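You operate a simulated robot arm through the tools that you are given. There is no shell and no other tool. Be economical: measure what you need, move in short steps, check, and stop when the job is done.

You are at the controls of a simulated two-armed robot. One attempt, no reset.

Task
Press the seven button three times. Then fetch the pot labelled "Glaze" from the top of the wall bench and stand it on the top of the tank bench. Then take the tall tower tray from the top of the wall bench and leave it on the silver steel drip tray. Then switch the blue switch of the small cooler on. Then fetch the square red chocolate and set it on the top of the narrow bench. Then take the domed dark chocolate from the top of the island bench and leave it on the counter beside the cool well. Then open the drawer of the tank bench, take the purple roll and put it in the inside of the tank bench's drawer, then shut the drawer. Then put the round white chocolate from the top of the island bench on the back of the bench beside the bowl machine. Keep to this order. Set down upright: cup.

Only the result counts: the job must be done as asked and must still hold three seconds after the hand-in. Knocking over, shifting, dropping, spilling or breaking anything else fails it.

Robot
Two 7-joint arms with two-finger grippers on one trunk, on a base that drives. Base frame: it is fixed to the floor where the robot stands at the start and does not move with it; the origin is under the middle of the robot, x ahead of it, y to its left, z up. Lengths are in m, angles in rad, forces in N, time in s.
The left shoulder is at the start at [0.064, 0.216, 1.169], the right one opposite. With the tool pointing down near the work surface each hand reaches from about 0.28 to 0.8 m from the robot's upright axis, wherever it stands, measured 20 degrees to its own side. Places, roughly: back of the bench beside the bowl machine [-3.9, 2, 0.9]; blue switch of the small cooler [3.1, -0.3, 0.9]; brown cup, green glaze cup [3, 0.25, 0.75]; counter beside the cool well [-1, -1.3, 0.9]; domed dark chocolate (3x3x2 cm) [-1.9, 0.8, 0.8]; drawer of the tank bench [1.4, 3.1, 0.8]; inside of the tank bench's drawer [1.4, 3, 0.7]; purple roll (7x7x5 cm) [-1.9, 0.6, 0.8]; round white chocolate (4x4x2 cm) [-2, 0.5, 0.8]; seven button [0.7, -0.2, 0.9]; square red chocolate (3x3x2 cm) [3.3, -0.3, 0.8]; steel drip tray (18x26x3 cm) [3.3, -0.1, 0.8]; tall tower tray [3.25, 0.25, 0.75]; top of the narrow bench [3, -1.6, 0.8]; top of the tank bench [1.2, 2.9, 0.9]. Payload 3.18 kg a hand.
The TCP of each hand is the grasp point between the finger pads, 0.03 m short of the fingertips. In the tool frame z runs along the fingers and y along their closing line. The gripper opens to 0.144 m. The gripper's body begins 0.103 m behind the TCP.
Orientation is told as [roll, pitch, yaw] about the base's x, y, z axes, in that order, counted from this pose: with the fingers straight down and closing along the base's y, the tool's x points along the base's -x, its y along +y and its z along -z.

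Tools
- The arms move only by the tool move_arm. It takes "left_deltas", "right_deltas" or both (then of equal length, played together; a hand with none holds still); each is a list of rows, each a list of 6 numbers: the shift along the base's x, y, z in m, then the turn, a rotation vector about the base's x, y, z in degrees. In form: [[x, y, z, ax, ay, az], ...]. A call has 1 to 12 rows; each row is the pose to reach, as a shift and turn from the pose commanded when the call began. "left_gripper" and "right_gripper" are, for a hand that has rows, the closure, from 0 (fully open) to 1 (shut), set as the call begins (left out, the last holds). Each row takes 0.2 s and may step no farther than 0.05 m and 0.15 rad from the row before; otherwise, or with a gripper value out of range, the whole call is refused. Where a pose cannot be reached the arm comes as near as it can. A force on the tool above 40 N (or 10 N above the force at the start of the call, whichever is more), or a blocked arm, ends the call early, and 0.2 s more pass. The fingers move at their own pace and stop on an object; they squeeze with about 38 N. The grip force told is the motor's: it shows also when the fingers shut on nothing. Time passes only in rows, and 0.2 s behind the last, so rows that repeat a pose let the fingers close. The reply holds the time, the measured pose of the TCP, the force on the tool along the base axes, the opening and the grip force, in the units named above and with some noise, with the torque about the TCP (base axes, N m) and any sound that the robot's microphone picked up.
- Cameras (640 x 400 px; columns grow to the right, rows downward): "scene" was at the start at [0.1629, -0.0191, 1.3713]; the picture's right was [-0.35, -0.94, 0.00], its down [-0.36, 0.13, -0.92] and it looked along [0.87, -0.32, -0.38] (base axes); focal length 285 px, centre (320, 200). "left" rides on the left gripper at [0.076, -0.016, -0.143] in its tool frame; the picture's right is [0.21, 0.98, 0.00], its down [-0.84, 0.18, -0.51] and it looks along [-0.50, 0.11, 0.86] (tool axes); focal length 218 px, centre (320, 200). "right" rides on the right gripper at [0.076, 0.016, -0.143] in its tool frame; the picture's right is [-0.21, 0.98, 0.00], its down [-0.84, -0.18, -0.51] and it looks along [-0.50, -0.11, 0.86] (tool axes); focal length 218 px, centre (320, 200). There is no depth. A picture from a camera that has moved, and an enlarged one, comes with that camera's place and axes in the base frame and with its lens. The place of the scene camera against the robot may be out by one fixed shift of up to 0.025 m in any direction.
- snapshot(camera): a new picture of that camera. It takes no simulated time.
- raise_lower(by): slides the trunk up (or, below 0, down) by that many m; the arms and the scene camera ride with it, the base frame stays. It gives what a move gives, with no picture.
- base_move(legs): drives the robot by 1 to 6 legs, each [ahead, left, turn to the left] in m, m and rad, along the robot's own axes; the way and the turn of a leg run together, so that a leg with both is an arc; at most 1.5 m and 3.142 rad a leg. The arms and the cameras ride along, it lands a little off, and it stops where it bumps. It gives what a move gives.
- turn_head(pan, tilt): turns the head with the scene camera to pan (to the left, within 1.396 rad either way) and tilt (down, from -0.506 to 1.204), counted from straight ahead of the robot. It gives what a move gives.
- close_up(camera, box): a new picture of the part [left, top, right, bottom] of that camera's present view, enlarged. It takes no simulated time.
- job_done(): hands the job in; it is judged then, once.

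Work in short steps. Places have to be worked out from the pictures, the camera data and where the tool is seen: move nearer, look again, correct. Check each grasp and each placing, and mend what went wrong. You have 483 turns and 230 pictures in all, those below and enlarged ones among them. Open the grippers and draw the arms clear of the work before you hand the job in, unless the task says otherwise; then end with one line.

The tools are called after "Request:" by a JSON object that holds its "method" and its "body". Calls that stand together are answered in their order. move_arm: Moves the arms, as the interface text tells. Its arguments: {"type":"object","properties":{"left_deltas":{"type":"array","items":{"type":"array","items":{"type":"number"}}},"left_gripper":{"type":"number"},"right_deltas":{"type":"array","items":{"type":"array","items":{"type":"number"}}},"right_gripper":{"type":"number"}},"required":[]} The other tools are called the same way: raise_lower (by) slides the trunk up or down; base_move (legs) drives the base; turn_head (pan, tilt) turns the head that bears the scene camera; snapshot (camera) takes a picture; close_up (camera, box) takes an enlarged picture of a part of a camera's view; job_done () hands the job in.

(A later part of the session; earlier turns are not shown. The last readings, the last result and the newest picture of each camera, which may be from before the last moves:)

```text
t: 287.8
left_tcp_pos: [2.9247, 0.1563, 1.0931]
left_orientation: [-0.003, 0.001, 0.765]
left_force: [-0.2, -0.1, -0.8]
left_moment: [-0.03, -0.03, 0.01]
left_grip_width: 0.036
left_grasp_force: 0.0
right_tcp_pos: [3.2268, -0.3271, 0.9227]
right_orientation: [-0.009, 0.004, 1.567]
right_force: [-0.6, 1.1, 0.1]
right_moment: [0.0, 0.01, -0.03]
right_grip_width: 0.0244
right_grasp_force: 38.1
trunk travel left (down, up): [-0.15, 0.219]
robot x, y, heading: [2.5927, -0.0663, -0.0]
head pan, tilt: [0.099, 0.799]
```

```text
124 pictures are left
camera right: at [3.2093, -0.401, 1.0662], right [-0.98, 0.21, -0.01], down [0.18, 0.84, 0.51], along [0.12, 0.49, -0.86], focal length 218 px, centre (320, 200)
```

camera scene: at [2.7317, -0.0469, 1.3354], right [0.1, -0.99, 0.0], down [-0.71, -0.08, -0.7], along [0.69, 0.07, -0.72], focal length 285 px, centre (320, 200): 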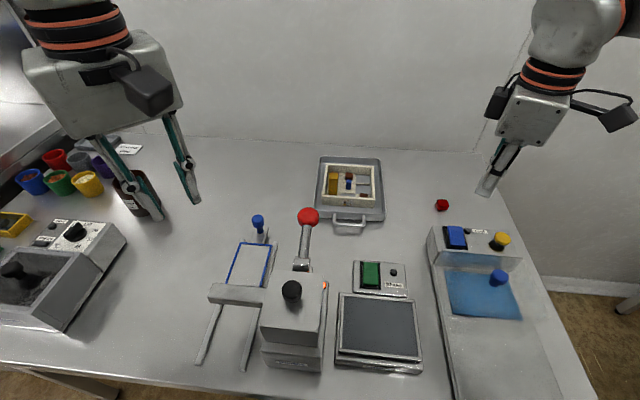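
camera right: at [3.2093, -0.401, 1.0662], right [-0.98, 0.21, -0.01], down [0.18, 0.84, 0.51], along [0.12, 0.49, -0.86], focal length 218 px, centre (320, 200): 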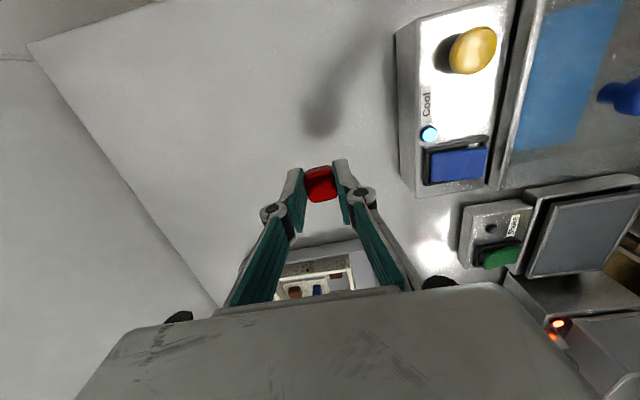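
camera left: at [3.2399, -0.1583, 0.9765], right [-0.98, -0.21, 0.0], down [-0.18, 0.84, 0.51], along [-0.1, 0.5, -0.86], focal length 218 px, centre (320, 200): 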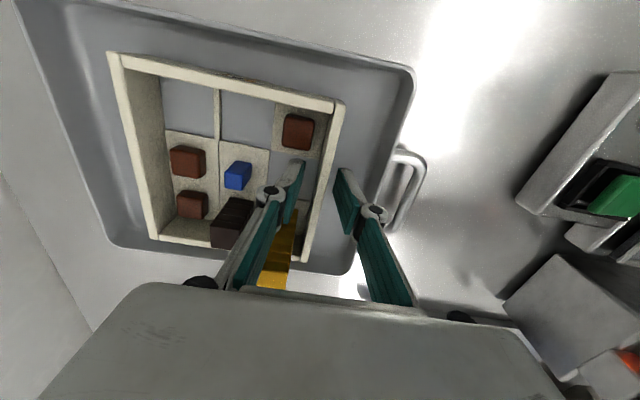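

Chocolate is held. I raise and retract the right hand, turning the yaw back.

Request:
{"method": "move_arm", "body": {"right_deltas": [[-0.01, 0, 0.04, 0, 0, 0], [-0.03, 0, 0.08, 0, 0, 0], [-0.05, -0.01, 0.12, 0, 0, -6], [-0.08, -0.02, 0.15, 0, 0, -12], [-0.11, -0.03, 0.18, 0, 0, -18], [-0.15, -0.04, 0.19, 0, 0, -24], [-0.19, -0.05, 0.2, 0, 0, -30], [-0.23, -0.06, 0.2, 0, 0, -37], [-0.26, -0.07, 0.2, 0, 0, -44], [-0.28, -0.08, 0.2, 0, 0, -51]]}}

Request:
{"method": "base_move", "body": {"legs": [[-0.35, 0, 0]]}}

Request:
{"method": "turn_head", "body": {"pan": -1.0, "tilt": 0.4}}

Request:
{"method": "snapshot", "body": {"camera": "scene"}}

```text
t: 290.0
left_tcp_pos: [2.9251, 0.1563, 1.0917]
left_orientation: [-0.002, 0.0, 0.764]
left_force: [0.0, 0.2, 0.0]
left_moment: [0.03, 0.0, 0.04]
left_grip_width: 0.036
left_grasp_force: 0.0
right_tcp_pos: [2.9481, -0.4058, 1.1218]
right_orientation: [-0.008, 0.003, 0.673]
right_force: [-0.5, -0.5, -0.3]
right_moment: [0.0, -0.02, 0.0]
right_grip_width: 0.0247
right_grasp_force: 38.0
trunk travel left (down, up): [-0.15, 0.219]
robot x, y, heading: [2.5951, -0.068, -0.002]
head pan, tilt: [0.099, 0.799]
```

```text
t: 292.3
left_tcp_pos: [2.5776, 0.1552, 1.0936]
left_orientation: [-0.002, 0.002, 0.764]
left_force: [-0.1, 0.7, 0.1]
left_moment: [0.01, -0.02, -0.03]
left_grip_width: 0.0362
left_grasp_force: 0.1
right_tcp_pos: [2.602, -0.4054, 1.122]
right_orientation: [-0.009, 0.001, 0.678]
right_force: [-0.8, -0.4, 0.1]
right_moment: [-0.04, 0.01, 0.03]
right_grip_width: 0.0244
right_grasp_force: 38.0
trunk travel left (down, up): [-0.15, 0.219]
robot x, y, heading: [2.2478, -0.0708, 0.006]
head pan, tilt: [0.099, 0.799]
```

```text
t: 293.6
left_tcp_pos: [2.5776, 0.155, 1.0927]
left_orientation: [-0.002, -0.002, 0.765]
left_force: [-0.5, 0.0, 0.1]
left_moment: [0.02, 0.01, -0.02]
left_grip_width: 0.0358
left_grasp_force: 0.1
right_tcp_pos: [2.6018, -0.4053, 1.1217]
right_orientation: [-0.01, 0.0, 0.675]
right_force: [-0.4, -0.5, 0.6]
right_moment: [0.01, -0.01, 0.02]
right_grip_width: 0.0247
right_grasp_force: 37.6
trunk travel left (down, up): [-0.15, 0.219]
robot x, y, heading: [2.2462, -0.0696, 0.001]
head pan, tilt: [-1.0, 0.4]
```

```text
123 pictures are left
camera scene: at [2.4555, -0.1325, 1.2632], right [-0.84, -0.54, 0.0], down [-0.21, 0.33, -0.92], along [0.5, -0.77, -0.39], focal length 285 px, centre (320, 200)
```

scene: 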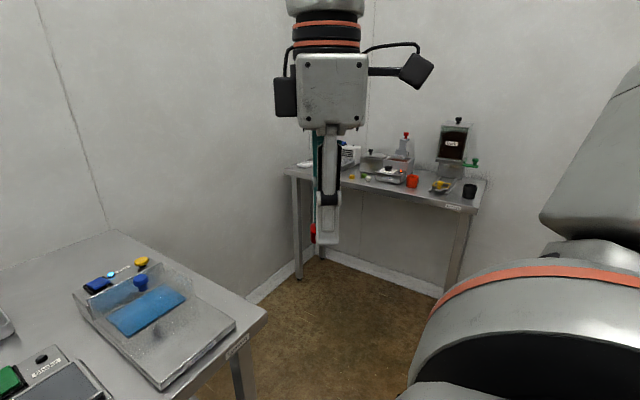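

The narrow bench's front edge is at y≈-1.28, x 2.5–3.4. I strafe to about (2.45, -0.8) and turn to face it.

Request:
{"method": "base_move", "body": {"legs": [[0.1, -0.73, 0], [0.15, 0, 0], [0, 0, -1.57]]}}

Request:
{"method": "turn_head", "body": {"pan": 0.1, "tilt": 0.55}}

Request:
{"method": "snapshot", "body": {"camera": "scene"}}

```text
t: 305.3
left_tcp_pos: [2.7156, -1.1306, 1.0933]
left_orientation: [-0.002, -0.001, -0.825]
left_force: [-0.3, 0.1, 0.0]
left_moment: [0.0, -0.03, 0.01]
left_grip_width: 0.0361
left_grasp_force: 0.1
right_tcp_pos: [2.1546, -1.1445, 1.122]
right_orientation: [-0.009, 0.004, -0.913]
right_force: [-0.5, 0.3, 0.1]
right_moment: [0.06, 0.02, -0.01]
right_grip_width: 0.0241
right_grasp_force: 37.6
trunk travel left (down, up): [-0.15, 0.219]
robot x, y, heading: [2.5008, -0.7973, -1.59]
head pan, tilt: [-1.0, 0.4]
```

```text
t: 306.6
left_tcp_pos: [2.7158, -1.1307, 1.0914]
left_orientation: [-0.002, 0.002, -0.825]
left_force: [0.3, -0.8, -0.4]
left_moment: [-0.01, 0.02, 0.03]
left_grip_width: 0.0359
left_grasp_force: 0.1
right_tcp_pos: [2.1535, -1.1436, 1.1221]
right_orientation: [-0.009, 0.003, -0.913]
right_force: [0.3, 0.5, 0.3]
right_moment: [0.01, 0.02, 0.02]
right_grip_width: 0.0242
right_grasp_force: 37.5
trunk travel left (down, up): [-0.15, 0.219]
robot x, y, heading: [2.5039, -0.7976, -1.588]
head pan, tilt: [0.099, 0.55]
```

```text
122 pictures are left
camera scene: at [2.5174, -1.0161, 1.2495], right [-1.0, -0.08, 0.0], down [-0.04, 0.52, -0.85], along [0.07, -0.85, -0.52], focal length 285 px, centre (320, 200)
```

scene: 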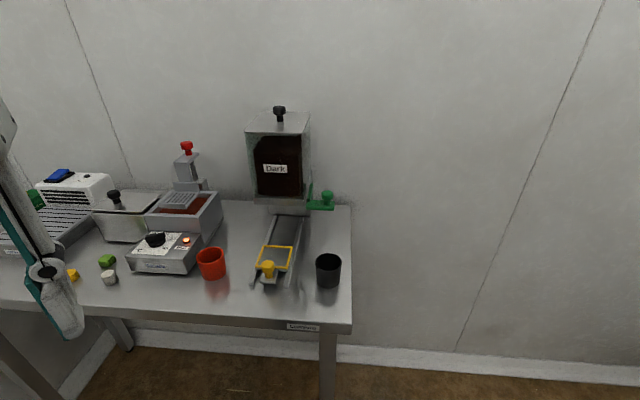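

Free spots: between the orange cup and the chute near the front, about (2.70, -1.38). I shift the base left (east) 0.28 m so the right hand can reach it.

Request:
{"method": "base_move", "body": {"legs": [[0, 0.28, 0.018]]}}

Request:
{"method": "snapshot", "body": {"camera": "scene"}}

Request:
{"method": "snapshot", "body": {"camera": "right"}}

```text
t: 309.6
left_tcp_pos: [2.9996, -1.129, 1.0925]
left_orientation: [-0.001, 0.0, -0.805]
left_force: [0.4, 0.2, -0.3]
left_moment: [-0.02, 0.0, 0.0]
left_grip_width: 0.0358
left_grasp_force: 0.0
right_tcp_pos: [2.4397, -1.1525, 1.1222]
right_orientation: [-0.008, 0.0, -0.893]
right_force: [0.3, 1.1, 0.1]
right_moment: [0.01, -0.02, -0.01]
right_grip_width: 0.024
right_grasp_force: 38.0
trunk travel left (down, up): [-0.15, 0.219]
robot x, y, heading: [2.7771, -0.7982, -1.568]
head pan, tilt: [0.099, 0.55]
```

```text
121 pictures are left
camera scene: at [2.7997, -1.018, 1.2495], right [-0.99, -0.1, 0.0], down [-0.05, 0.52, -0.85], along [0.09, -0.85, -0.52], focal length 285 px, centre (320, 200)
```

scene: 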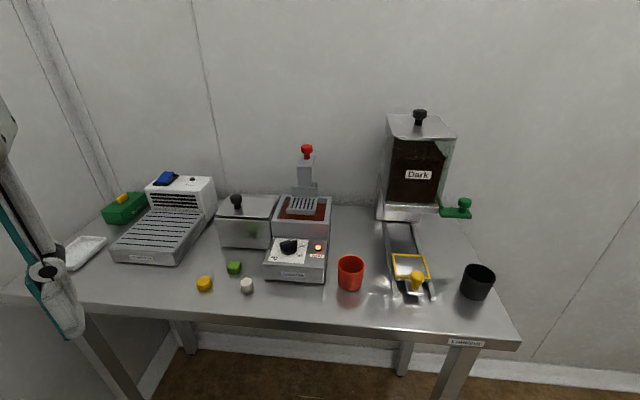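

```text
120 pictures are left
camera right: at [2.4049, -1.081, 1.2649], right [0.89, 0.45, -0.01], down [0.39, -0.77, 0.51], along [0.22, -0.46, -0.86], focal length 218 px, centre (320, 200)
```

right: 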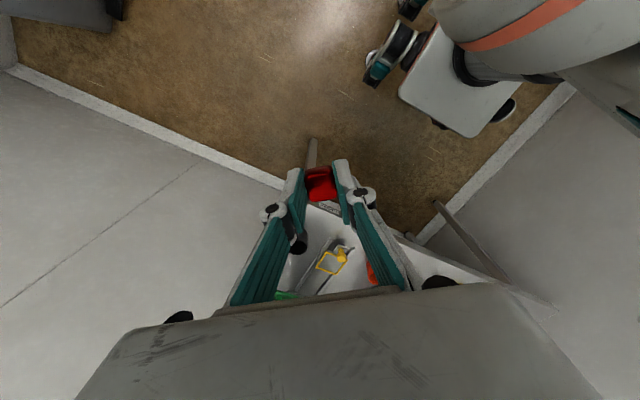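

I choose (2.725, -1.37), in front of the gap. I shift the base a further 0.1 m left to help the right arm.

Request:
{"method": "base_move", "body": {"legs": [[0.0, 0.1, 0]]}}

Request:
{"method": "move_arm", "body": {"right_deltas": [[0.02, 0, 0, 0, 0, 8], [0.04, -0.01, 0, 0, 0, 16], [0.06, -0.03, 0, 0, 0, 24], [0.08, -0.05, 0, 0, 0, 32], [0.1, -0.08, 0, 0, 0, 40], [0.12, -0.11, 0, 0, 0, 48], [0.14, -0.14, 0, 0, 0, 51], [0.16, -0.17, 0, 0, 0, 51], [0.18, -0.2, -0.02, 0, 0, 51], [0.18, -0.217, -0.05, 0, 0, 51]]}}

Request:
{"method": "snapshot", "body": {"camera": "right"}}

Request:
{"method": "snapshot", "body": {"camera": "scene"}}

```text
t: 311.2
left_tcp_pos: [3.0999, -1.1272, 1.0915]
left_orientation: [-0.001, 0.002, -0.806]
left_force: [-0.4, 0.6, 0.1]
left_moment: [-0.03, 0.0, 0.03]
left_grip_width: 0.0362
left_grasp_force: 0.1
right_tcp_pos: [2.5386, -1.1525, 1.1218]
right_orientation: [-0.008, 0.002, -0.892]
right_force: [0.6, 0.1, 1.0]
right_moment: [-0.02, 0.01, -0.01]
right_grip_width: 0.024
right_grasp_force: 38.0
trunk travel left (down, up): [-0.15, 0.219]
robot x, y, heading: [2.8752, -0.7989, -1.567]
head pan, tilt: [0.099, 0.55]
```

```text
t: 313.4
left_tcp_pos: [3.0977, -1.1352, 1.0882]
left_orientation: [0.005, 0.006, -0.807]
left_force: [-0.2, -2.2, -1.6]
left_moment: [0.23, 0.01, 0.04]
left_grip_width: 0.0361
left_grasp_force: 0.0
right_tcp_pos: [2.6844, -1.3702, 1.0739]
right_orientation: [0.0, -0.005, -0.011]
right_force: [-0.8, -1.4, -2.4]
right_moment: [0.21, -0.07, 0.01]
right_grip_width: 0.0239
right_grasp_force: 38.6
right hand out of reach, approached as far as the arm can: row 8, 9, 10
trunk travel left (down, up): [-0.15, 0.219]
robot x, y, heading: [2.8771, -0.8009, -1.565]
head pan, tilt: [0.099, 0.55]
```

```text
119 pictures are left
camera right: at [2.6079, -1.3518, 1.2166], right [0.22, 0.98, 0.0], down [0.84, -0.19, 0.51], along [0.5, -0.11, -0.86], focal length 218 px, centre (320, 200)
```

right: 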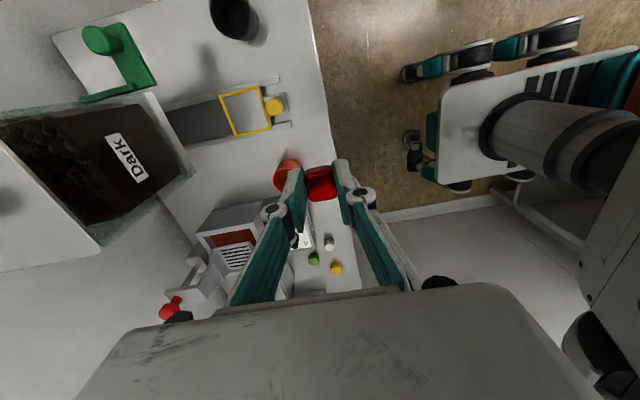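

```text
118 pictures are left
camera scene: at [2.8973, -1.0239, 1.2474], right [-0.99, -0.1, 0.0], down [-0.05, 0.52, -0.85], along [0.09, -0.85, -0.53], focal length 285 px, centre (320, 200)
```

scene: 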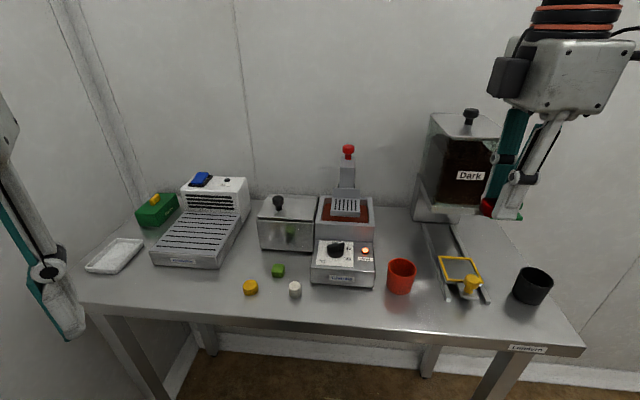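

From the hand camera the front edge is y≈-1.355, cup centre (2.743, -1.44), chute end near (2.65, -1.42). I nudge the base left 1 cm and start lowering at about (2.694, -1.382).

Request:
{"method": "base_move", "body": {"legs": [[0.0, 0.012, 0]]}}

Request:
{"method": "move_arm", "body": {"right_deltas": [[0, -0.006, -0.04, 0, 0, 0], [0, -0.012, -0.08, 0, 0, 0], [0, -0.012, -0.12, 0, 0, 0], [0, -0.012, -0.15, 0, 0, 0], [0, -0.012, -0.15, 0, 0, 0]]}}

Request:
{"method": "snapshot", "body": {"camera": "right"}}

Request:
{"method": "close_up", "body": {"camera": "scene", "box": [360, 160, 580, 350]}}

```text
t: 314.2
left_tcp_pos: [3.1124, -1.129, 1.0927]
left_orientation: [-0.002, 0.001, -0.805]
left_force: [0.8, 0.0, 0.0]
left_moment: [-0.02, 0.04, -0.01]
left_grip_width: 0.036
left_grasp_force: 0.1
right_tcp_pos: [2.6979, -1.3644, 1.08]
right_orientation: [-0.009, -0.002, -0.008]
right_force: [0.4, 0.1, 1.0]
right_moment: [-0.01, 0.03, 0.0]
right_grip_width: 0.0241
right_grasp_force: 37.6
trunk travel left (down, up): [-0.15, 0.219]
robot x, y, heading: [2.8884, -0.799, -1.573]
head pan, tilt: [0.099, 0.55]
```

```text
t: 315.4
left_tcp_pos: [3.1118, -1.1272, 1.0923]
left_orientation: [-0.002, -0.001, -0.807]
left_force: [-0.1, -0.1, 0.5]
left_moment: [0.01, 0.0, -0.01]
left_grip_width: 0.036
left_grasp_force: 0.1
right_tcp_pos: [2.6982, -1.3769, 0.9305]
right_orientation: [-0.011, -0.002, -0.011]
right_force: [-0.4, 0.4, 0.3]
right_moment: [-0.01, 0.01, 0.04]
right_grip_width: 0.0237
right_grasp_force: 38.6
trunk travel left (down, up): [-0.15, 0.219]
robot x, y, heading: [2.8882, -0.7957, -1.57]
head pan, tilt: [0.099, 0.55]
```

```text
117 pictures are left
camera right: at [2.6217, -1.3569, 1.0732], right [0.22, 0.98, -0.01], down [0.84, -0.18, 0.51], along [0.5, -0.12, -0.86], focal length 218 px, centre (320, 200)
```

right: 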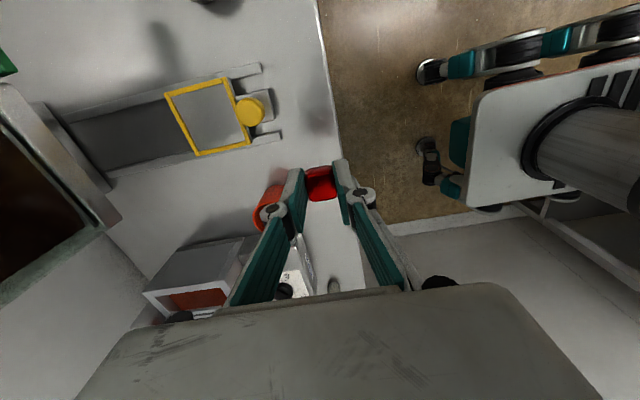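

```text
2.11 times, centred on (470, 255) of scene
camera zoom: at [2.9107, -1.0173, 1.2497], right [-0.99, -0.1, 0.0], down [-0.05, 0.52, -0.85], along [0.09, -0.85, -0.52], focal length 600 px, centre (4, 84)
```

zoom: 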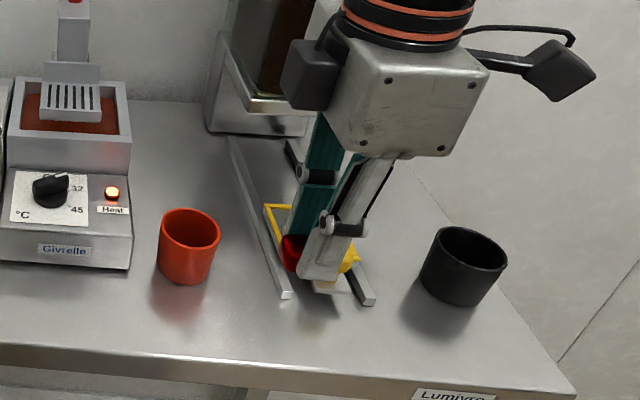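

Placement is just in front of the chute rail with about 1 cm clearance. I descend to near contact.

Request:
{"method": "move_arm", "body": {"right_deltas": [[0.002, -0.003, -0.03, 0, 0, 0], [0.003, -0.004, -0.06, 0, 0, 0], [0.003, -0.004, -0.08, 0, 0, 0], [0.003, -0.004, -0.088, 0, 0, 0], [0.003, -0.004, -0.092, 0, 0, 0]]}}

Request:
{"method": "close_up", "body": {"camera": "scene", "box": [360, 160, 580, 350]}}

Request:
{"method": "snapshot", "body": {"camera": "right"}}

```text
t: 316.6
left_tcp_pos: [3.1105, -1.1287, 1.0922]
left_orientation: [-0.003, -0.001, -0.806]
left_force: [0.6, -0.5, 0.1]
left_moment: [-0.02, 0.01, -0.04]
left_grip_width: 0.036
left_grasp_force: 0.1
right_tcp_pos: [2.7003, -1.3798, 0.8378]
right_orientation: [-0.009, -0.001, -0.007]
right_force: [-0.1, -0.7, 0.0]
right_moment: [-0.02, 0.02, -0.02]
right_grip_width: 0.0241
right_grasp_force: 37.7
trunk travel left (down, up): [-0.15, 0.219]
robot x, y, heading: [2.8909, -0.7956, -1.567]
head pan, tilt: [0.099, 0.55]
```

```text
2.11 times, centred on (470, 255) of scene
camera zoom: at [2.9106, -1.0178, 1.2495], right [-0.99, -0.1, 0.0], down [-0.05, 0.52, -0.85], along [0.09, -0.85, -0.52], focal length 600 px, centre (4, 84)
```

zoom: 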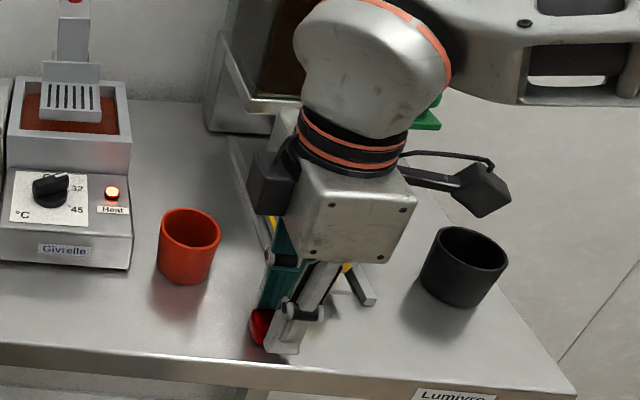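

```text
114 pictures are left
camera right: at [2.6242, -1.361, 0.9802], right [0.22, 0.98, -0.01], down [0.84, -0.18, 0.51], along [0.5, -0.12, -0.86], focal length 218 px, centre (320, 200)
```

right: 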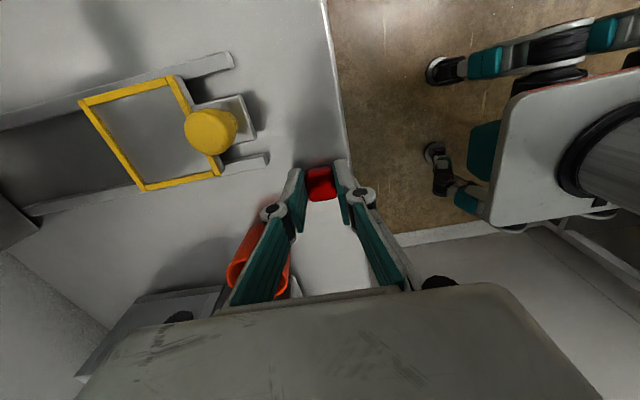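

I shift 6 mm further in from the edge and step down to contact.

Request:
{"method": "move_arm", "body": {"right_deltas": [[0, -0.006, 0, 0, 0, 0], [0, -0.006, -0.003, 0, 0, 0], [0, -0.006, -0.006, 0, 0, 0], [0, -0.006, -0.009, 0, 0, 0]]}}

```text
t: 317.6
left_tcp_pos: [3.1109, -1.1285, 1.0931]
left_orientation: [-0.002, -0.003, -0.806]
left_force: [-0.5, 0.2, 0.7]
left_moment: [-0.01, 0.01, 0.02]
left_grip_width: 0.0359
left_grasp_force: 0.1
right_tcp_pos: [2.702, -1.3848, 0.8336]
right_orientation: [-0.016, -0.004, -0.009]
right_force: [-4.7, 3.1, 21.3]
right_moment: [0.13, -0.01, 0.03]
right_grip_width: 0.0238
right_grasp_force: 38.3
trunk travel left (down, up): [-0.15, 0.219]
robot x, y, heading: [2.8842, -0.7984, -1.57]
head pan, tilt: [0.099, 0.55]
```

Contact at TCP z≈0.833. I ease up 1.5 mm and open slightly.

Request:
{"method": "move_arm", "body": {"right_deltas": [[0, 0, 0.002, 0, 0, 0], [0, 0, 0.002, 0, 0, 0]]}}

Request:
{"method": "move_arm", "body": {"right_deltas": [[0, 0, 0, 0, 0, 0], [0, 0, 0, 0, 0, 0]], "right_gripper": 0.76}}

Request:
{"method": "snapshot", "body": {"camera": "right"}}

```text
t: 318.2
left_tcp_pos: [3.1113, -1.127, 1.0924]
left_orientation: [-0.005, 0.0, -0.807]
left_force: [-0.3, 0.4, -0.3]
left_moment: [-0.02, -0.02, -0.01]
left_grip_width: 0.0359
left_grasp_force: 0.0
right_tcp_pos: [2.7019, -1.3866, 0.8337]
right_orientation: [-0.014, -0.003, -0.007]
right_force: [-2.3, -1.1, 22.2]
right_moment: [-0.06, -0.08, -0.05]
right_grip_width: 0.0242
right_grasp_force: 37.8
trunk travel left (down, up): [-0.15, 0.219]
robot x, y, heading: [2.8896, -0.7975, -1.571]
head pan, tilt: [0.099, 0.55]
```

```text
t: 318.8
left_tcp_pos: [3.1116, -1.1287, 1.0926]
left_orientation: [-0.004, 0.001, -0.806]
left_force: [-0.4, -0.4, 0.3]
left_moment: [0.0, 0.0, -0.01]
left_grip_width: 0.0361
left_grasp_force: 0.1
right_tcp_pos: [2.7013, -1.3844, 0.8296]
right_orientation: [-0.005, -0.003, -0.006]
right_force: [-1.1, 0.4, 6.4]
right_moment: [0.14, 0.08, 0.03]
right_grip_width: 0.0338
right_grasp_force: 0.1
trunk travel left (down, up): [-0.15, 0.219]
robot x, y, heading: [2.8828, -0.8027, -1.572]
head pan, tilt: [0.099, 0.55]
```

```text
113 pictures are left
camera right: at [2.6244, -1.3667, 0.9724], right [0.22, 0.98, -0.01], down [0.84, -0.18, 0.51], along [0.5, -0.12, -0.86], focal length 218 px, centre (320, 200)
```

right: 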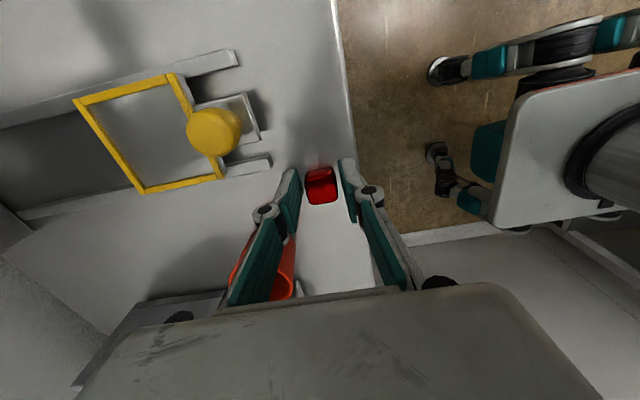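

Released; the chocolate sits flat, about 2 cm inside the edge. I lift straight up and then retract.

Request:
{"method": "move_arm", "body": {"right_deltas": [[0, 0, 0.03, 0, 0, 0], [0, 0, 0.07, 0, 0, 0], [0, 0, 0.11, 0, 0, 0], [0, 0, 0.15, 0, 0, 0], [0, 0.01, 0.19, 0, 0, 0], [-0.01, 0.04, 0.22, 0, 0, -6], [-0.03, 0.07, 0.24, 0, 0, -12], [-0.05, 0.1, 0.26, 0, 0, -18], [-0.07, 0.13, 0.27, 0, 0, -24], [-0.09, 0.16, 0.28, 0, 0, -31], [-0.11, 0.19, 0.28, 0, 0, -38], [-0.13, 0.22, 0.28, 0, 0, -45]]}}

Request:
{"method": "close_up", "body": {"camera": "scene", "box": [360, 160, 580, 350]}}

```text
t: 321.4
left_tcp_pos: [3.1099, -1.1272, 1.0923]
left_orientation: [-0.003, 0.001, -0.806]
left_force: [-0.5, 0.8, 0.0]
left_moment: [-0.06, -0.02, -0.05]
left_grip_width: 0.0361
left_grasp_force: 0.0
right_tcp_pos: [2.5715, -1.1635, 1.1098]
right_orientation: [-0.008, -0.003, -0.795]
right_force: [0.0, 0.1, 0.3]
right_moment: [-0.03, -0.05, 0.04]
right_grip_width: 0.0346
right_grasp_force: 0.1
trunk travel left (down, up): [-0.15, 0.219]
robot x, y, heading: [2.8878, -0.7973, -1.564]
head pan, tilt: [0.099, 0.55]
```

```text
2.11 times, centred on (470, 255) of scene
camera zoom: at [2.9103, -1.0165, 1.25], right [-0.99, -0.1, 0.0], down [-0.05, 0.52, -0.85], along [0.09, -0.85, -0.52], focal length 600 px, centre (4, 84)
```

zoom: 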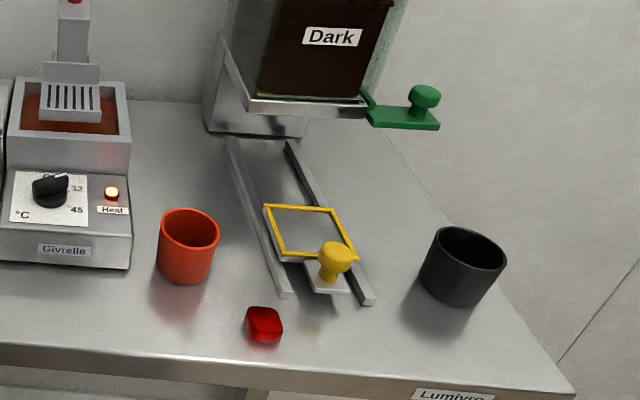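

The red chocolate stands on the narrow bench. Now back to the main room: I strafe west, then reverse north up the corridor.

Request:
{"method": "base_move", "body": {"legs": [[0, -0.66, -0.005], [-1.4, 0, 0], [-1.4, 0, 0]]}}

```text
t: 340.8
left_tcp_pos: [2.435, 1.6681, 1.0921]
left_orientation: [-0.002, 0.001, -0.796]
left_force: [-0.9, 0.5, 0.4]
left_moment: [-0.03, -0.02, 0.02]
left_grip_width: 0.036
left_grasp_force: 0.1
right_tcp_pos: [1.8968, 1.6248, 1.1096]
right_orientation: [-0.009, -0.001, -0.782]
right_force: [-0.5, 0.0, -0.8]
right_moment: [-0.01, 0.01, -0.03]
right_grip_width: 0.0344
right_grasp_force: 0.2
trunk travel left (down, up): [-0.15, 0.219]
robot x, y, heading: [2.2067, 1.9962, -1.559]
head pan, tilt: [0.099, 0.55]
```

Request:
{"method": "base_move", "body": {"legs": [[-1.2, 0, 0], [-0.65, 0, 0], [0, 0, -1.575], [1.25, 0, 0], [1.2, 0, 0]]}}

Request:
{"method": "turn_head", "body": {"pan": 0.7, "tilt": 0.3}}

Request:
{"method": "snapshot", "body": {"camera": "scene"}}

```text
t: 365.6
left_tcp_pos: [-0.6121, 3.5974, 1.0922]
left_orientation: [-0.001, -0.001, -2.375]
left_force: [0.0, -0.9, -0.8]
left_moment: [-0.01, -0.01, 0.0]
left_grip_width: 0.0359
left_grasp_force: 0.0
right_tcp_pos: [-0.6534, 4.1352, 1.1097]
right_orientation: [-0.009, 0.001, -2.362]
right_force: [0.1, 0.1, 0.7]
right_moment: [-0.03, -0.02, 0.02]
right_grip_width: 0.0347
right_grasp_force: 0.1
trunk travel left (down, up): [-0.15, 0.219]
robot x, y, heading: [-0.2827, 3.8252, -3.139]
head pan, tilt: [0.099, 0.55]
```

```text
t: 366.6
left_tcp_pos: [-0.6118, 3.5981, 1.0922]
left_orientation: [-0.002, 0.002, -2.375]
left_force: [1.1, 0.5, 0.5]
left_moment: [0.04, 0.01, 0.02]
left_grip_width: 0.036
left_grasp_force: 0.0
right_tcp_pos: [-0.6524, 4.1361, 1.1099]
right_orientation: [-0.008, 0.0, -2.359]
right_force: [-0.3, 0.2, 0.4]
right_moment: [-0.01, 0.0, -0.02]
right_grip_width: 0.0347
right_grasp_force: 0.0
trunk travel left (down, up): [-0.15, 0.219]
robot x, y, heading: [-0.2852, 3.8197, -3.132]
head pan, tilt: [0.7, 0.3]
```

```text
111 pictures are left
camera scene: at [-0.4837, 3.7739, 1.2725], right [-0.65, 0.76, 0.0], down [0.23, 0.19, -0.96], along [-0.73, -0.62, -0.3], focal length 285 px, centre (320, 200)
```

scene: 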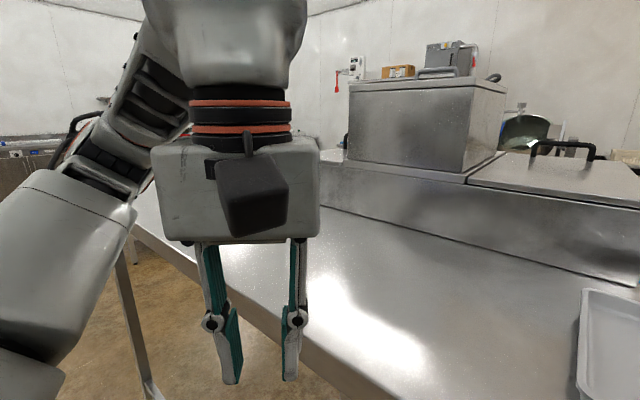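

I back up 10 cm, turn left to face south, and drive down the aisle toward the island bench.

Request:
{"method": "base_move", "body": {"legs": [[-0.1, 0, 0], [0, 0, 1.57], [1.4, 0, 0], [0.9, 0, 0]]}}

Request:
{"method": "turn_head", "body": {"pan": -0.6, "tilt": 0.35}}

Request:
{"method": "snapshot", "body": {"camera": "scene"}}

```text
t: 375.9
left_tcp_pos: [0.0447, 2.6004, 1.1108]
left_orientation: [-0.031, -0.05, -0.731]
left_force: [-0.1, 0.1, 0.1]
left_moment: [-0.01, -0.04, -0.03]
left_grip_width: 0.0359
left_grasp_force: 0.0
right_tcp_pos: [-0.4924, 2.5165, 1.1153]
right_orientation: [-0.012, -0.03, -0.711]
right_force: [-0.7, 0.1, -0.2]
right_moment: [0.03, 0.02, 0.04]
right_grip_width: 0.0346
right_grasp_force: 0.1
trunk travel left (down, up): [-0.15, 0.219]
robot x, y, heading: [-0.1903, 2.8857, -1.484]
head pan, tilt: [0.7, 0.3]
stopped in leg 3: the robot was blocked; the commanded pose is now the measured one
```

```text
t: 377.4
left_tcp_pos: [0.0445, 2.5973, 1.1092]
left_orientation: [-0.028, -0.048, -0.725]
left_force: [-0.2, 0.4, 0.2]
left_moment: [-0.01, -0.06, 0.01]
left_grip_width: 0.0358
left_grasp_force: 0.1
right_tcp_pos: [-0.4916, 2.5182, 1.1139]
right_orientation: [-0.014, -0.031, -0.715]
right_force: [0.5, -0.5, -0.2]
right_moment: [0.01, 0.01, 0.03]
right_grip_width: 0.0345
right_grasp_force: 0.1
trunk travel left (down, up): [-0.15, 0.219]
robot x, y, heading: [-0.1883, 2.8894, -1.49]
head pan, tilt: [-0.6, 0.351]
```

```text
110 pictures are left
camera scene: at [-0.2294, 2.7033, 1.2725], right [-0.87, 0.5, -0.03], down [0.19, 0.28, -0.94], along [-0.46, -0.82, -0.33], focal length 285 px, centre (320, 200)
```

scene: 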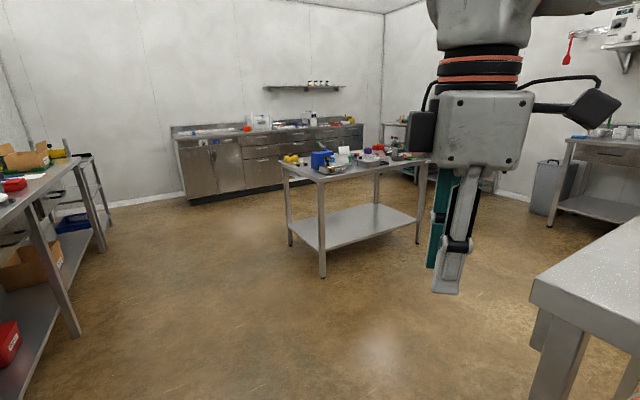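

The left elbow met the Samples cabinet. I back off, shift right (west) and straighten the heading.

Request:
{"method": "base_move", "body": {"legs": [[-0.15, 0, 0], [0, -0.12, -0.085]]}}

Request:
{"method": "turn_head", "body": {"pan": 0.9, "tilt": 0.2}}

Request:
{"method": "snapshot", "body": {"camera": "scene"}}

```text
t: 380.1
left_tcp_pos: [-0.0985, 2.7005, 1.0945]
left_orientation: [-0.015, -0.009, -0.814]
left_force: [-0.4, -0.3, -0.4]
left_moment: [0.0, -0.04, 0.02]
left_grip_width: 0.0358
left_grasp_force: 0.1
right_tcp_pos: [-0.6393, 2.6702, 1.1087]
right_orientation: [-0.006, -0.001, -0.805]
right_force: [-0.6, 0.0, 0.0]
right_moment: [0.01, -0.02, 0.04]
right_grip_width: 0.0347
right_grasp_force: 0.1
trunk travel left (down, up): [-0.15, 0.219]
robot x, y, heading: [-0.3169, 3.0321, -1.582]
head pan, tilt: [-0.6, 0.351]
```

```text
t: 381.6
left_tcp_pos: [-0.0984, 2.7014, 1.0956]
left_orientation: [-0.013, -0.008, -0.815]
left_force: [0.3, 0.1, 0.3]
left_moment: [-0.04, 0.03, 0.04]
left_grip_width: 0.0363
left_grasp_force: 0.1
right_tcp_pos: [-0.6381, 2.6683, 1.1094]
right_orientation: [-0.007, -0.002, -0.804]
right_force: [-0.5, 0.2, -0.1]
right_moment: [0.0, 0.0, -0.03]
right_grip_width: 0.0346
right_grasp_force: 0.1
trunk travel left (down, up): [-0.15, 0.219]
robot x, y, heading: [-0.3217, 3.0336, -1.586]
head pan, tilt: [0.901, 0.201]
```

```text
109 pictures are left
camera scene: at [-0.2339, 2.8449, 1.2818], right [-0.63, -0.78, 0.0], down [-0.16, 0.13, -0.98], along [0.76, -0.62, -0.2], focal length 285 px, centre (320, 200)
```

scene: 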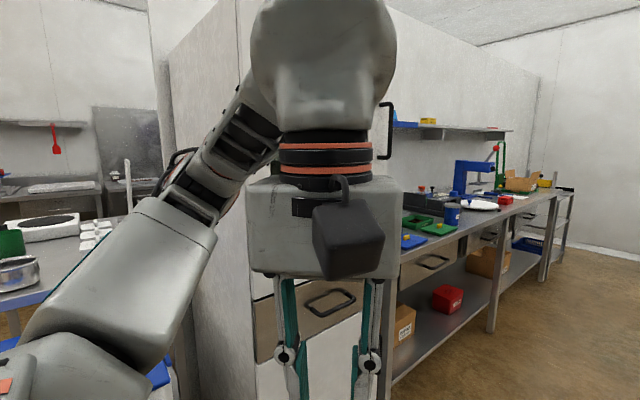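

Clear now. I continue south along x≈-0.33.

Request:
{"method": "base_move", "body": {"legs": [[1.2, -0.02, 0.0], [0.9, 0, 0]]}}

Request:
{"method": "turn_head", "body": {"pan": -1.2, "tilt": 0.4}}

Request:
{"method": "snapshot", "body": {"camera": "scene"}}

```text
t: 392.1
left_tcp_pos: [-0.1138, 0.6001, 1.0951]
left_orientation: [-0.013, -0.008, -0.803]
left_force: [0.5, -0.4, 0.4]
left_moment: [0.05, -0.02, -0.02]
left_grip_width: 0.0359
left_grasp_force: 0.0
right_tcp_pos: [-0.654, 0.5599, 1.1106]
right_orientation: [-0.009, -0.003, -0.79]
right_force: [-0.2, 0.2, 1.0]
right_moment: [0.02, -0.01, 0.0]
right_grip_width: 0.0346
right_grasp_force: 0.0
trunk travel left (down, up): [-0.15, 0.219]
robot x, y, heading: [-0.3395, 0.9285, -1.565]
head pan, tilt: [0.901, 0.201]
```

```text
t: 394.1
left_tcp_pos: [-0.1145, 0.6001, 1.0948]
left_orientation: [-0.014, -0.01, -0.805]
left_force: [-0.2, -0.1, 0.5]
left_moment: [0.03, 0.05, -0.01]
left_grip_width: 0.0358
left_grasp_force: 0.1
right_tcp_pos: [-0.6548, 0.5596, 1.11]
right_orientation: [-0.007, -0.002, -0.791]
right_force: [-1.0, -0.4, -0.6]
right_moment: [-0.02, 0.0, 0.02]
right_grip_width: 0.0347
right_grasp_force: 0.1
trunk travel left (down, up): [-0.15, 0.219]
robot x, y, heading: [-0.3407, 0.9295, -1.569]
head pan, tilt: [-1.201, 0.4]
```

```text
108 pictures are left
camera scene: at [-0.4114, 0.7647, 1.2633], right [-0.37, 0.93, 0.0], down [0.36, 0.14, -0.92], along [-0.86, -0.34, -0.39], focal length 285 px, centre (320, 200)
```

scene: 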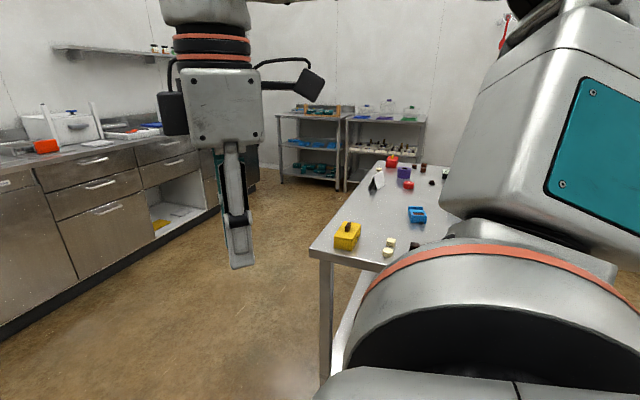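

The island table's south edge is at y≈0.45. I go round to its south side: down to y≈-0.2, west, then face north.

Request:
{"method": "base_move", "body": {"legs": [[1.15, 0, 0], [0, 0, -1.57], [1.4, 0, 0]]}}

Request:
{"method": "turn_head", "body": {"pan": -0.9, "tilt": 0.5}}

Request:
{"method": "snapshot", "body": {"camera": "scene"}}

```text
t: 410.4
left_tcp_pos: [-2.0764, -0.4507, 1.0952]
left_orientation: [-0.013, -0.009, -2.369]
left_force: [0.0, -0.3, -0.3]
left_moment: [0.0, 0.01, 0.02]
left_grip_width: 0.0359
left_grasp_force: 0.1
right_tcp_pos: [-2.1189, 0.0887, 1.1102]
right_orientation: [-0.008, -0.002, -2.358]
right_force: [-0.2, -0.2, 0.2]
right_moment: [0.0, -0.03, -0.02]
right_grip_width: 0.0347
right_grasp_force: 0.1
trunk travel left (down, up): [-0.15, 0.219]
robot x, y, heading: [-1.7487, -0.2228, -3.134]
head pan, tilt: [-1.201, 0.4]
```

```text
t: 411.2
left_tcp_pos: [-2.0757, -0.4513, 1.0947]
left_orientation: [-0.015, -0.009, -2.369]
left_force: [-0.3, 0.0, 0.2]
left_moment: [-0.01, 0.0, -0.04]
left_grip_width: 0.0359
left_grasp_force: 0.2
right_tcp_pos: [-2.1178, 0.0897, 1.1086]
right_orientation: [-0.008, -0.002, -2.36]
right_force: [-0.6, 0.3, -0.3]
right_moment: [-0.04, -0.01, 0.02]
right_grip_width: 0.0345
right_grasp_force: 0.1
trunk travel left (down, up): [-0.15, 0.219]
robot x, y, heading: [-1.7467, -0.225, -3.133]
head pan, tilt: [-0.901, 0.499]
```

```text
107 pictures are left
camera scene: at [-1.9342, -0.1407, 1.2541], right [0.78, 0.63, 0.0], down [0.3, -0.37, -0.88], along [-0.55, 0.68, -0.48], focal length 285 px, centre (320, 200)
```

scene: 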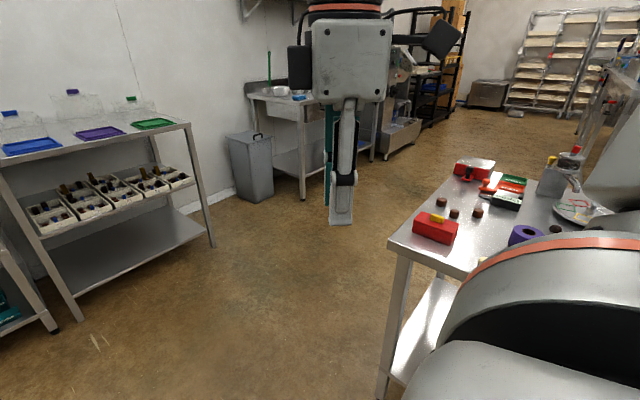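

I turn to face the table (north).

Request:
{"method": "base_move", "body": {"legs": [[0, 0, -1.57]]}}

Request:
{"method": "turn_head", "body": {"pan": 0.05, "tilt": 0.5}}

Request:
{"method": "snapshot", "body": {"camera": "scene"}}

```text
t: 415.4
left_tcp_pos: [-1.9775, 0.103, 1.0956]
left_orientation: [-0.015, -0.008, 2.351]
left_force: [0.5, 0.4, -0.1]
left_moment: [0.03, -0.05, -0.02]
left_grip_width: 0.0359
left_grasp_force: 0.1
right_tcp_pos: [-1.4374, 0.1493, 1.1097]
right_orientation: [-0.007, -0.001, 2.364]
right_force: [-0.2, -0.1, -0.1]
right_moment: [0.01, 0.02, -0.01]
right_grip_width: 0.0347
right_grasp_force: 0.1
trunk travel left (down, up): [-0.15, 0.219]
robot x, y, heading: [-1.7509, -0.2192, 1.588]
head pan, tilt: [-0.901, 0.499]
```

```text
t: 416.6
left_tcp_pos: [-1.9787, 0.102, 1.0952]
left_orientation: [-0.014, -0.008, 2.351]
left_force: [0.1, -0.7, -0.4]
left_moment: [0.0, 0.02, 0.01]
left_grip_width: 0.036
left_grasp_force: 0.0
right_tcp_pos: [-1.437, 0.1481, 1.1104]
right_orientation: [-0.007, -0.002, 2.364]
right_force: [0.0, -0.4, 0.3]
right_moment: [0.03, -0.02, 0.04]
right_grip_width: 0.0344
right_grasp_force: 0.1
trunk travel left (down, up): [-0.15, 0.219]
robot x, y, heading: [-1.7504, -0.2251, 1.588]
head pan, tilt: [0.051, 0.499]
```

```text
106 pictures are left
camera scene: at [-1.7421, 0.0239, 1.2541], right [1.0, 0.07, 0.0], down [0.03, -0.48, -0.88], along [-0.06, 0.88, -0.48], focal length 285 px, centre (320, 200)
```

scene: 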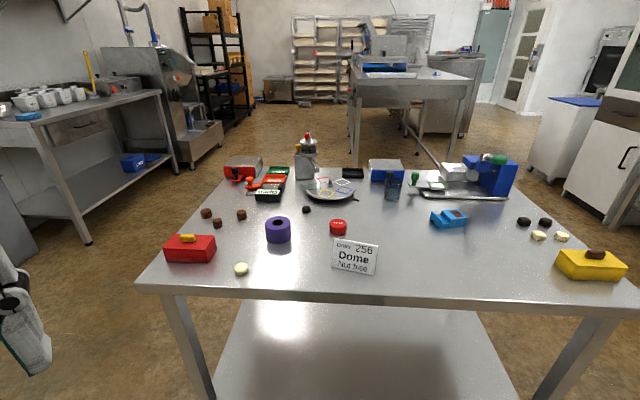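

I enlarge the items on the left of the table.

Request:
{"method": "close_up", "body": {"camera": "scene", "box": [190, 190, 370, 290]}}

Request:
{"method": "close_up", "body": {"camera": "scene", "box": [500, 200, 600, 260]}}

```text
3.56 times, centred on (280, 240) of scene
camera zoom: at [-1.7421, 0.0239, 1.2541], right [1.0, 0.07, 0.0], down [0.03, -0.48, -0.88], along [-0.06, 0.88, -0.48], focal length 1014 px, centre (462, 58)
```

zoom: 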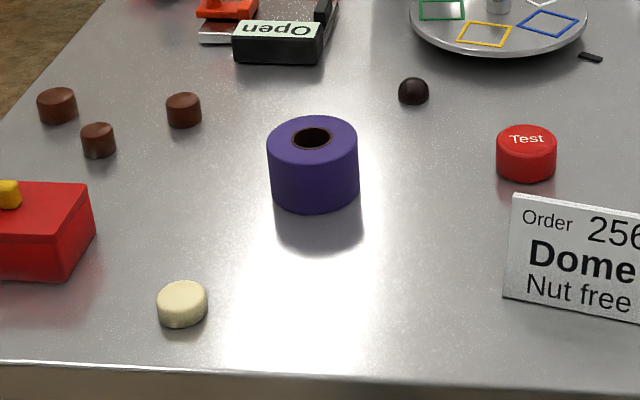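

```text
6.40 times, centred on (550, 230) of scene
camera zoom: at [-1.7421, 0.0239, 1.2541], right [1.0, 0.07, 0.0], down [0.03, -0.48, -0.88], along [-0.06, 0.88, -0.48], focal length 1825 px, centre (-1152, 8)
```

zoom: 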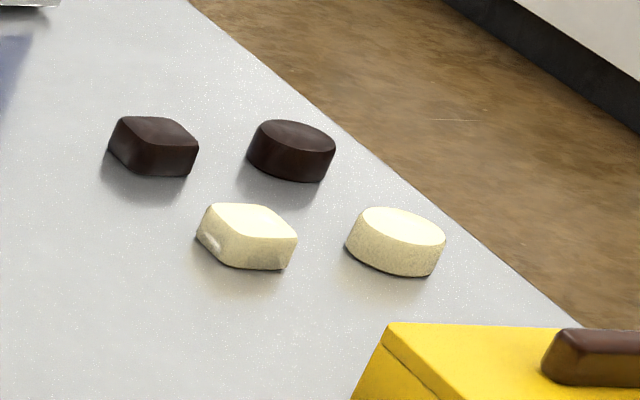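

The domed dark chocolate is at about (-1.84, 0.78), the round white at (-1.96, 0.51), the roll at (-1.90, 0.67). I move in to bring the domed one to the right hand's bearing.

Request:
{"method": "base_move", "body": {"legs": [[0.36, 0.27, -0.018]]}}

Request:
{"method": "snapshot", "body": {"camera": "right"}}

Request:
{"method": "snapshot", "body": {"camera": "scene"}}

```text
t: 419.6
left_tcp_pos: [-2.2437, 0.4628, 1.0956]
left_orientation: [-0.013, -0.009, 2.33]
left_force: [0.0, 0.4, 0.0]
left_moment: [0.01, -0.04, 0.02]
left_grip_width: 0.036
left_grasp_force: 0.1
right_tcp_pos: [-1.7029, 0.4981, 1.1105]
right_orientation: [-0.009, -0.001, 2.343]
right_force: [-0.7, 0.1, -0.2]
right_moment: [-0.01, -0.02, 0.0]
right_grip_width: 0.0345
right_grasp_force: 0.1
trunk travel left (down, up): [-0.15, 0.219]
robot x, y, heading: [-2.0222, 0.1348, 1.569]
head pan, tilt: [0.051, 0.499]
```

```text
103 pictures are left
camera right: at [-1.6618, 0.4318, 1.2526], right [-0.85, -0.53, -0.01], down [-0.46, 0.73, 0.51], along [-0.27, 0.44, -0.86], focal length 218 px, centre (320, 200)
```

right: 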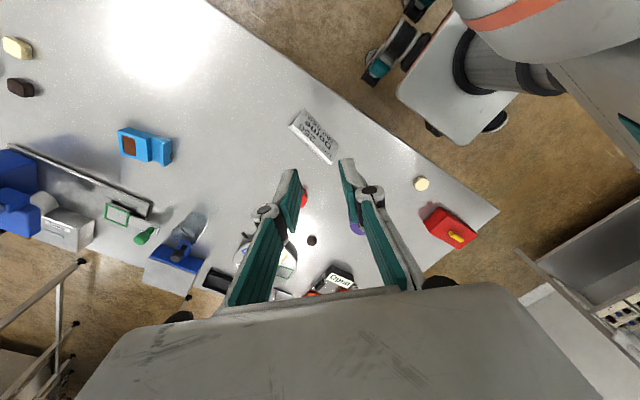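

```text
102 pictures are left
camera scene: at [-2.0103, 0.3791, 1.2541], right [1.0, 0.05, 0.0], down [0.02, -0.48, -0.88], along [-0.04, 0.88, -0.48], focal length 285 px, centre (320, 200)
```

scene: 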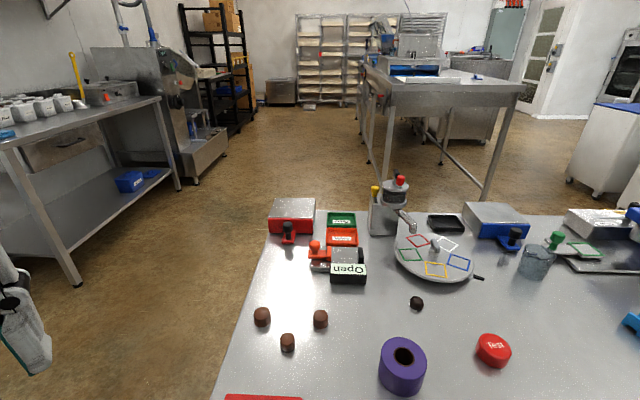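

Domed chocolate fixed at (-1.845, 0.778). I move the right hand above it with the gripper half open.

Request:
{"method": "move_arm", "body": {"right_deltas": [[-0.02, 0.03, -0.01, 0, 0, 4], [-0.04, 0.07, -0.02, 0, 0, 8], [-0.06, 0.11, -0.03, 0, 0, 12], [-0.08, 0.15, -0.05, 0, 0, 16], [-0.1, 0.19, -0.08, 0, 0, 20], [-0.12, 0.22, -0.11, 0, 0, 24], [-0.135, 0.25, -0.14, 0, 0, 26], [-0.142, 0.28, -0.17, 0, 0, 26], [-0.142, 0.28, -0.17, 0, 0, 26]], "right_gripper": 0.5}}

Request:
{"method": "snapshot", "body": {"camera": "right"}}

```text
refused: row 5 steps farther than a row can; nothing moved
```

```text
101 pictures are left
camera right: at [-1.6618, 0.4318, 1.2526], right [-0.85, -0.53, -0.01], down [-0.46, 0.73, 0.51], along [-0.27, 0.44, -0.86], focal length 218 px, centre (320, 200)
```

right: 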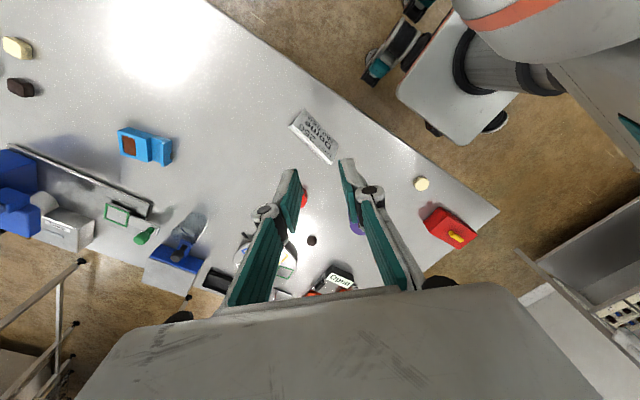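

I repeat with shorter rows.

Request:
{"method": "move_arm", "body": {"right_deltas": [[-0.018, 0.03, -0.01, 0, 0, 4], [-0.034, 0.065, -0.02, 0, 0, 8], [-0.05, 0.1, -0.03, 0, 0, 12], [-0.066, 0.135, -0.045, 0, 0, 16], [-0.084, 0.168, -0.065, 0, 0, 20], [-0.1, 0.2, -0.09, 0, 0, 23], [-0.115, 0.23, -0.115, 0, 0, 26], [-0.13, 0.256, -0.14, 0, 0, 26], [-0.142, 0.28, -0.165, 0, 0, 26], [-0.142, 0.28, -0.165, 0, 0, 26]], "right_gripper": 0.5}}

Request:
{"method": "snapshot", "body": {"camera": "right"}}

```text
t: 421.8
left_tcp_pos: [-2.2435, 0.4618, 1.0958]
left_orientation: [-0.014, -0.009, 2.33]
left_force: [0.3, 0.0, -1.0]
left_moment: [-0.03, 0.02, 0.01]
left_grip_width: 0.036
left_grasp_force: 0.1
right_tcp_pos: [-1.825, 0.7574, 0.9429]
right_orientation: [-0.008, -0.004, 2.794]
right_force: [0.4, -0.8, -0.8]
right_moment: [0.02, 0.03, 0.04]
right_grip_width: 0.0719
right_grasp_force: 0.0
right hand out of reach, approached as far as the arm can: row 8, 9, 10
trunk travel left (down, up): [-0.15, 0.219]
robot x, y, heading: [-2.0228, 0.1297, 1.565]
head pan, tilt: [0.051, 0.499]
```

```text
100 pictures are left
camera right: at [-1.758, 0.7151, 1.0851], right [-0.53, -0.85, -0.01], down [-0.73, 0.45, 0.51], along [-0.43, 0.28, -0.86], focal length 218 px, centre (320, 200)
```

right: 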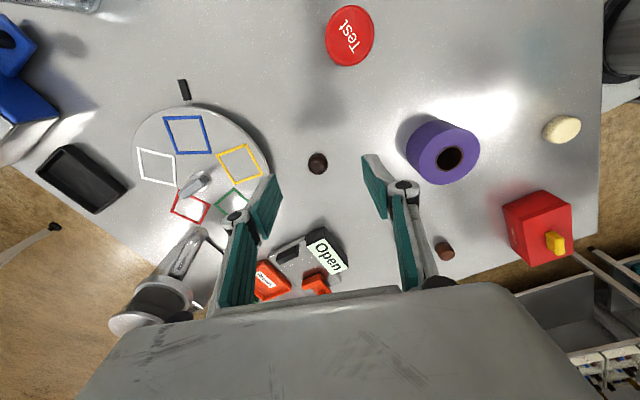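

Just 2 cm short. I move the base 5 cm forward.

Request:
{"method": "base_move", "body": {"legs": [[0.05, 0, 0]]}}

Request:
{"method": "move_arm", "body": {"right_deltas": [[-0.008, -0.01, -0.02, 0, 0, 0], [-0.017, -0.02, -0.04, 0, 0, 0], [-0.017, -0.03, -0.06, 0, 0, 0], [-0.017, -0.03, -0.075, 0, 0, 0], [-0.017, -0.03, -0.075, 0, 0, 0]]}}

Request:
{"method": "snapshot", "body": {"camera": "right"}}

```text
t: 422.9
left_tcp_pos: [-2.2434, 0.5118, 1.0943]
left_orientation: [-0.012, -0.006, 2.332]
left_force: [0.0, -0.2, 0.1]
left_moment: [0.03, 0.0, 0.02]
left_grip_width: 0.0361
left_grasp_force: 0.0
right_tcp_pos: [-1.8248, 0.8076, 0.9423]
right_orientation: [-0.007, -0.003, 2.796]
right_force: [0.0, -0.2, 0.9]
right_moment: [0.02, 0.03, 0.03]
right_grip_width: 0.072
right_grasp_force: 0.0
trunk travel left (down, up): [-0.15, 0.219]
robot x, y, heading: [-2.0184, 0.1826, 1.568]
head pan, tilt: [0.051, 0.499]
stopped in leg 1: the robot was blocked; the commanded pose is now the measured one
```

```text
t: 424.1
left_tcp_pos: [-2.2425, 0.5114, 1.0947]
left_orientation: [-0.014, -0.008, 2.332]
left_force: [0.6, -0.3, 0.4]
left_moment: [0.01, -0.03, 0.0]
left_grip_width: 0.036
left_grasp_force: 0.1
right_tcp_pos: [-1.843, 0.7766, 0.866]
right_orientation: [-0.009, -0.003, 2.794]
right_force: [0.1, -0.4, 0.2]
right_moment: [0.04, 0.01, 0.02]
right_grip_width: 0.0719
right_grasp_force: 0.0
trunk travel left (down, up): [-0.15, 0.219]
robot x, y, heading: [-2.0148, 0.1807, 1.569]
head pan, tilt: [0.051, 0.499]
```

```text
99 pictures are left
camera right: at [-1.776, 0.7355, 1.0089], right [-0.53, -0.85, -0.01], down [-0.73, 0.45, 0.51], along [-0.43, 0.28, -0.86], focal length 218 px, centre (320, 200)
```

right: 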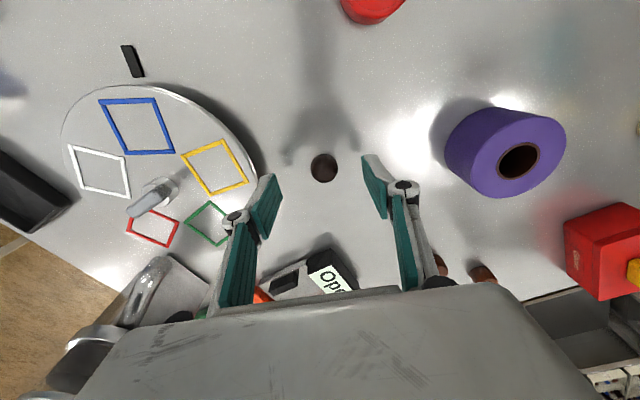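

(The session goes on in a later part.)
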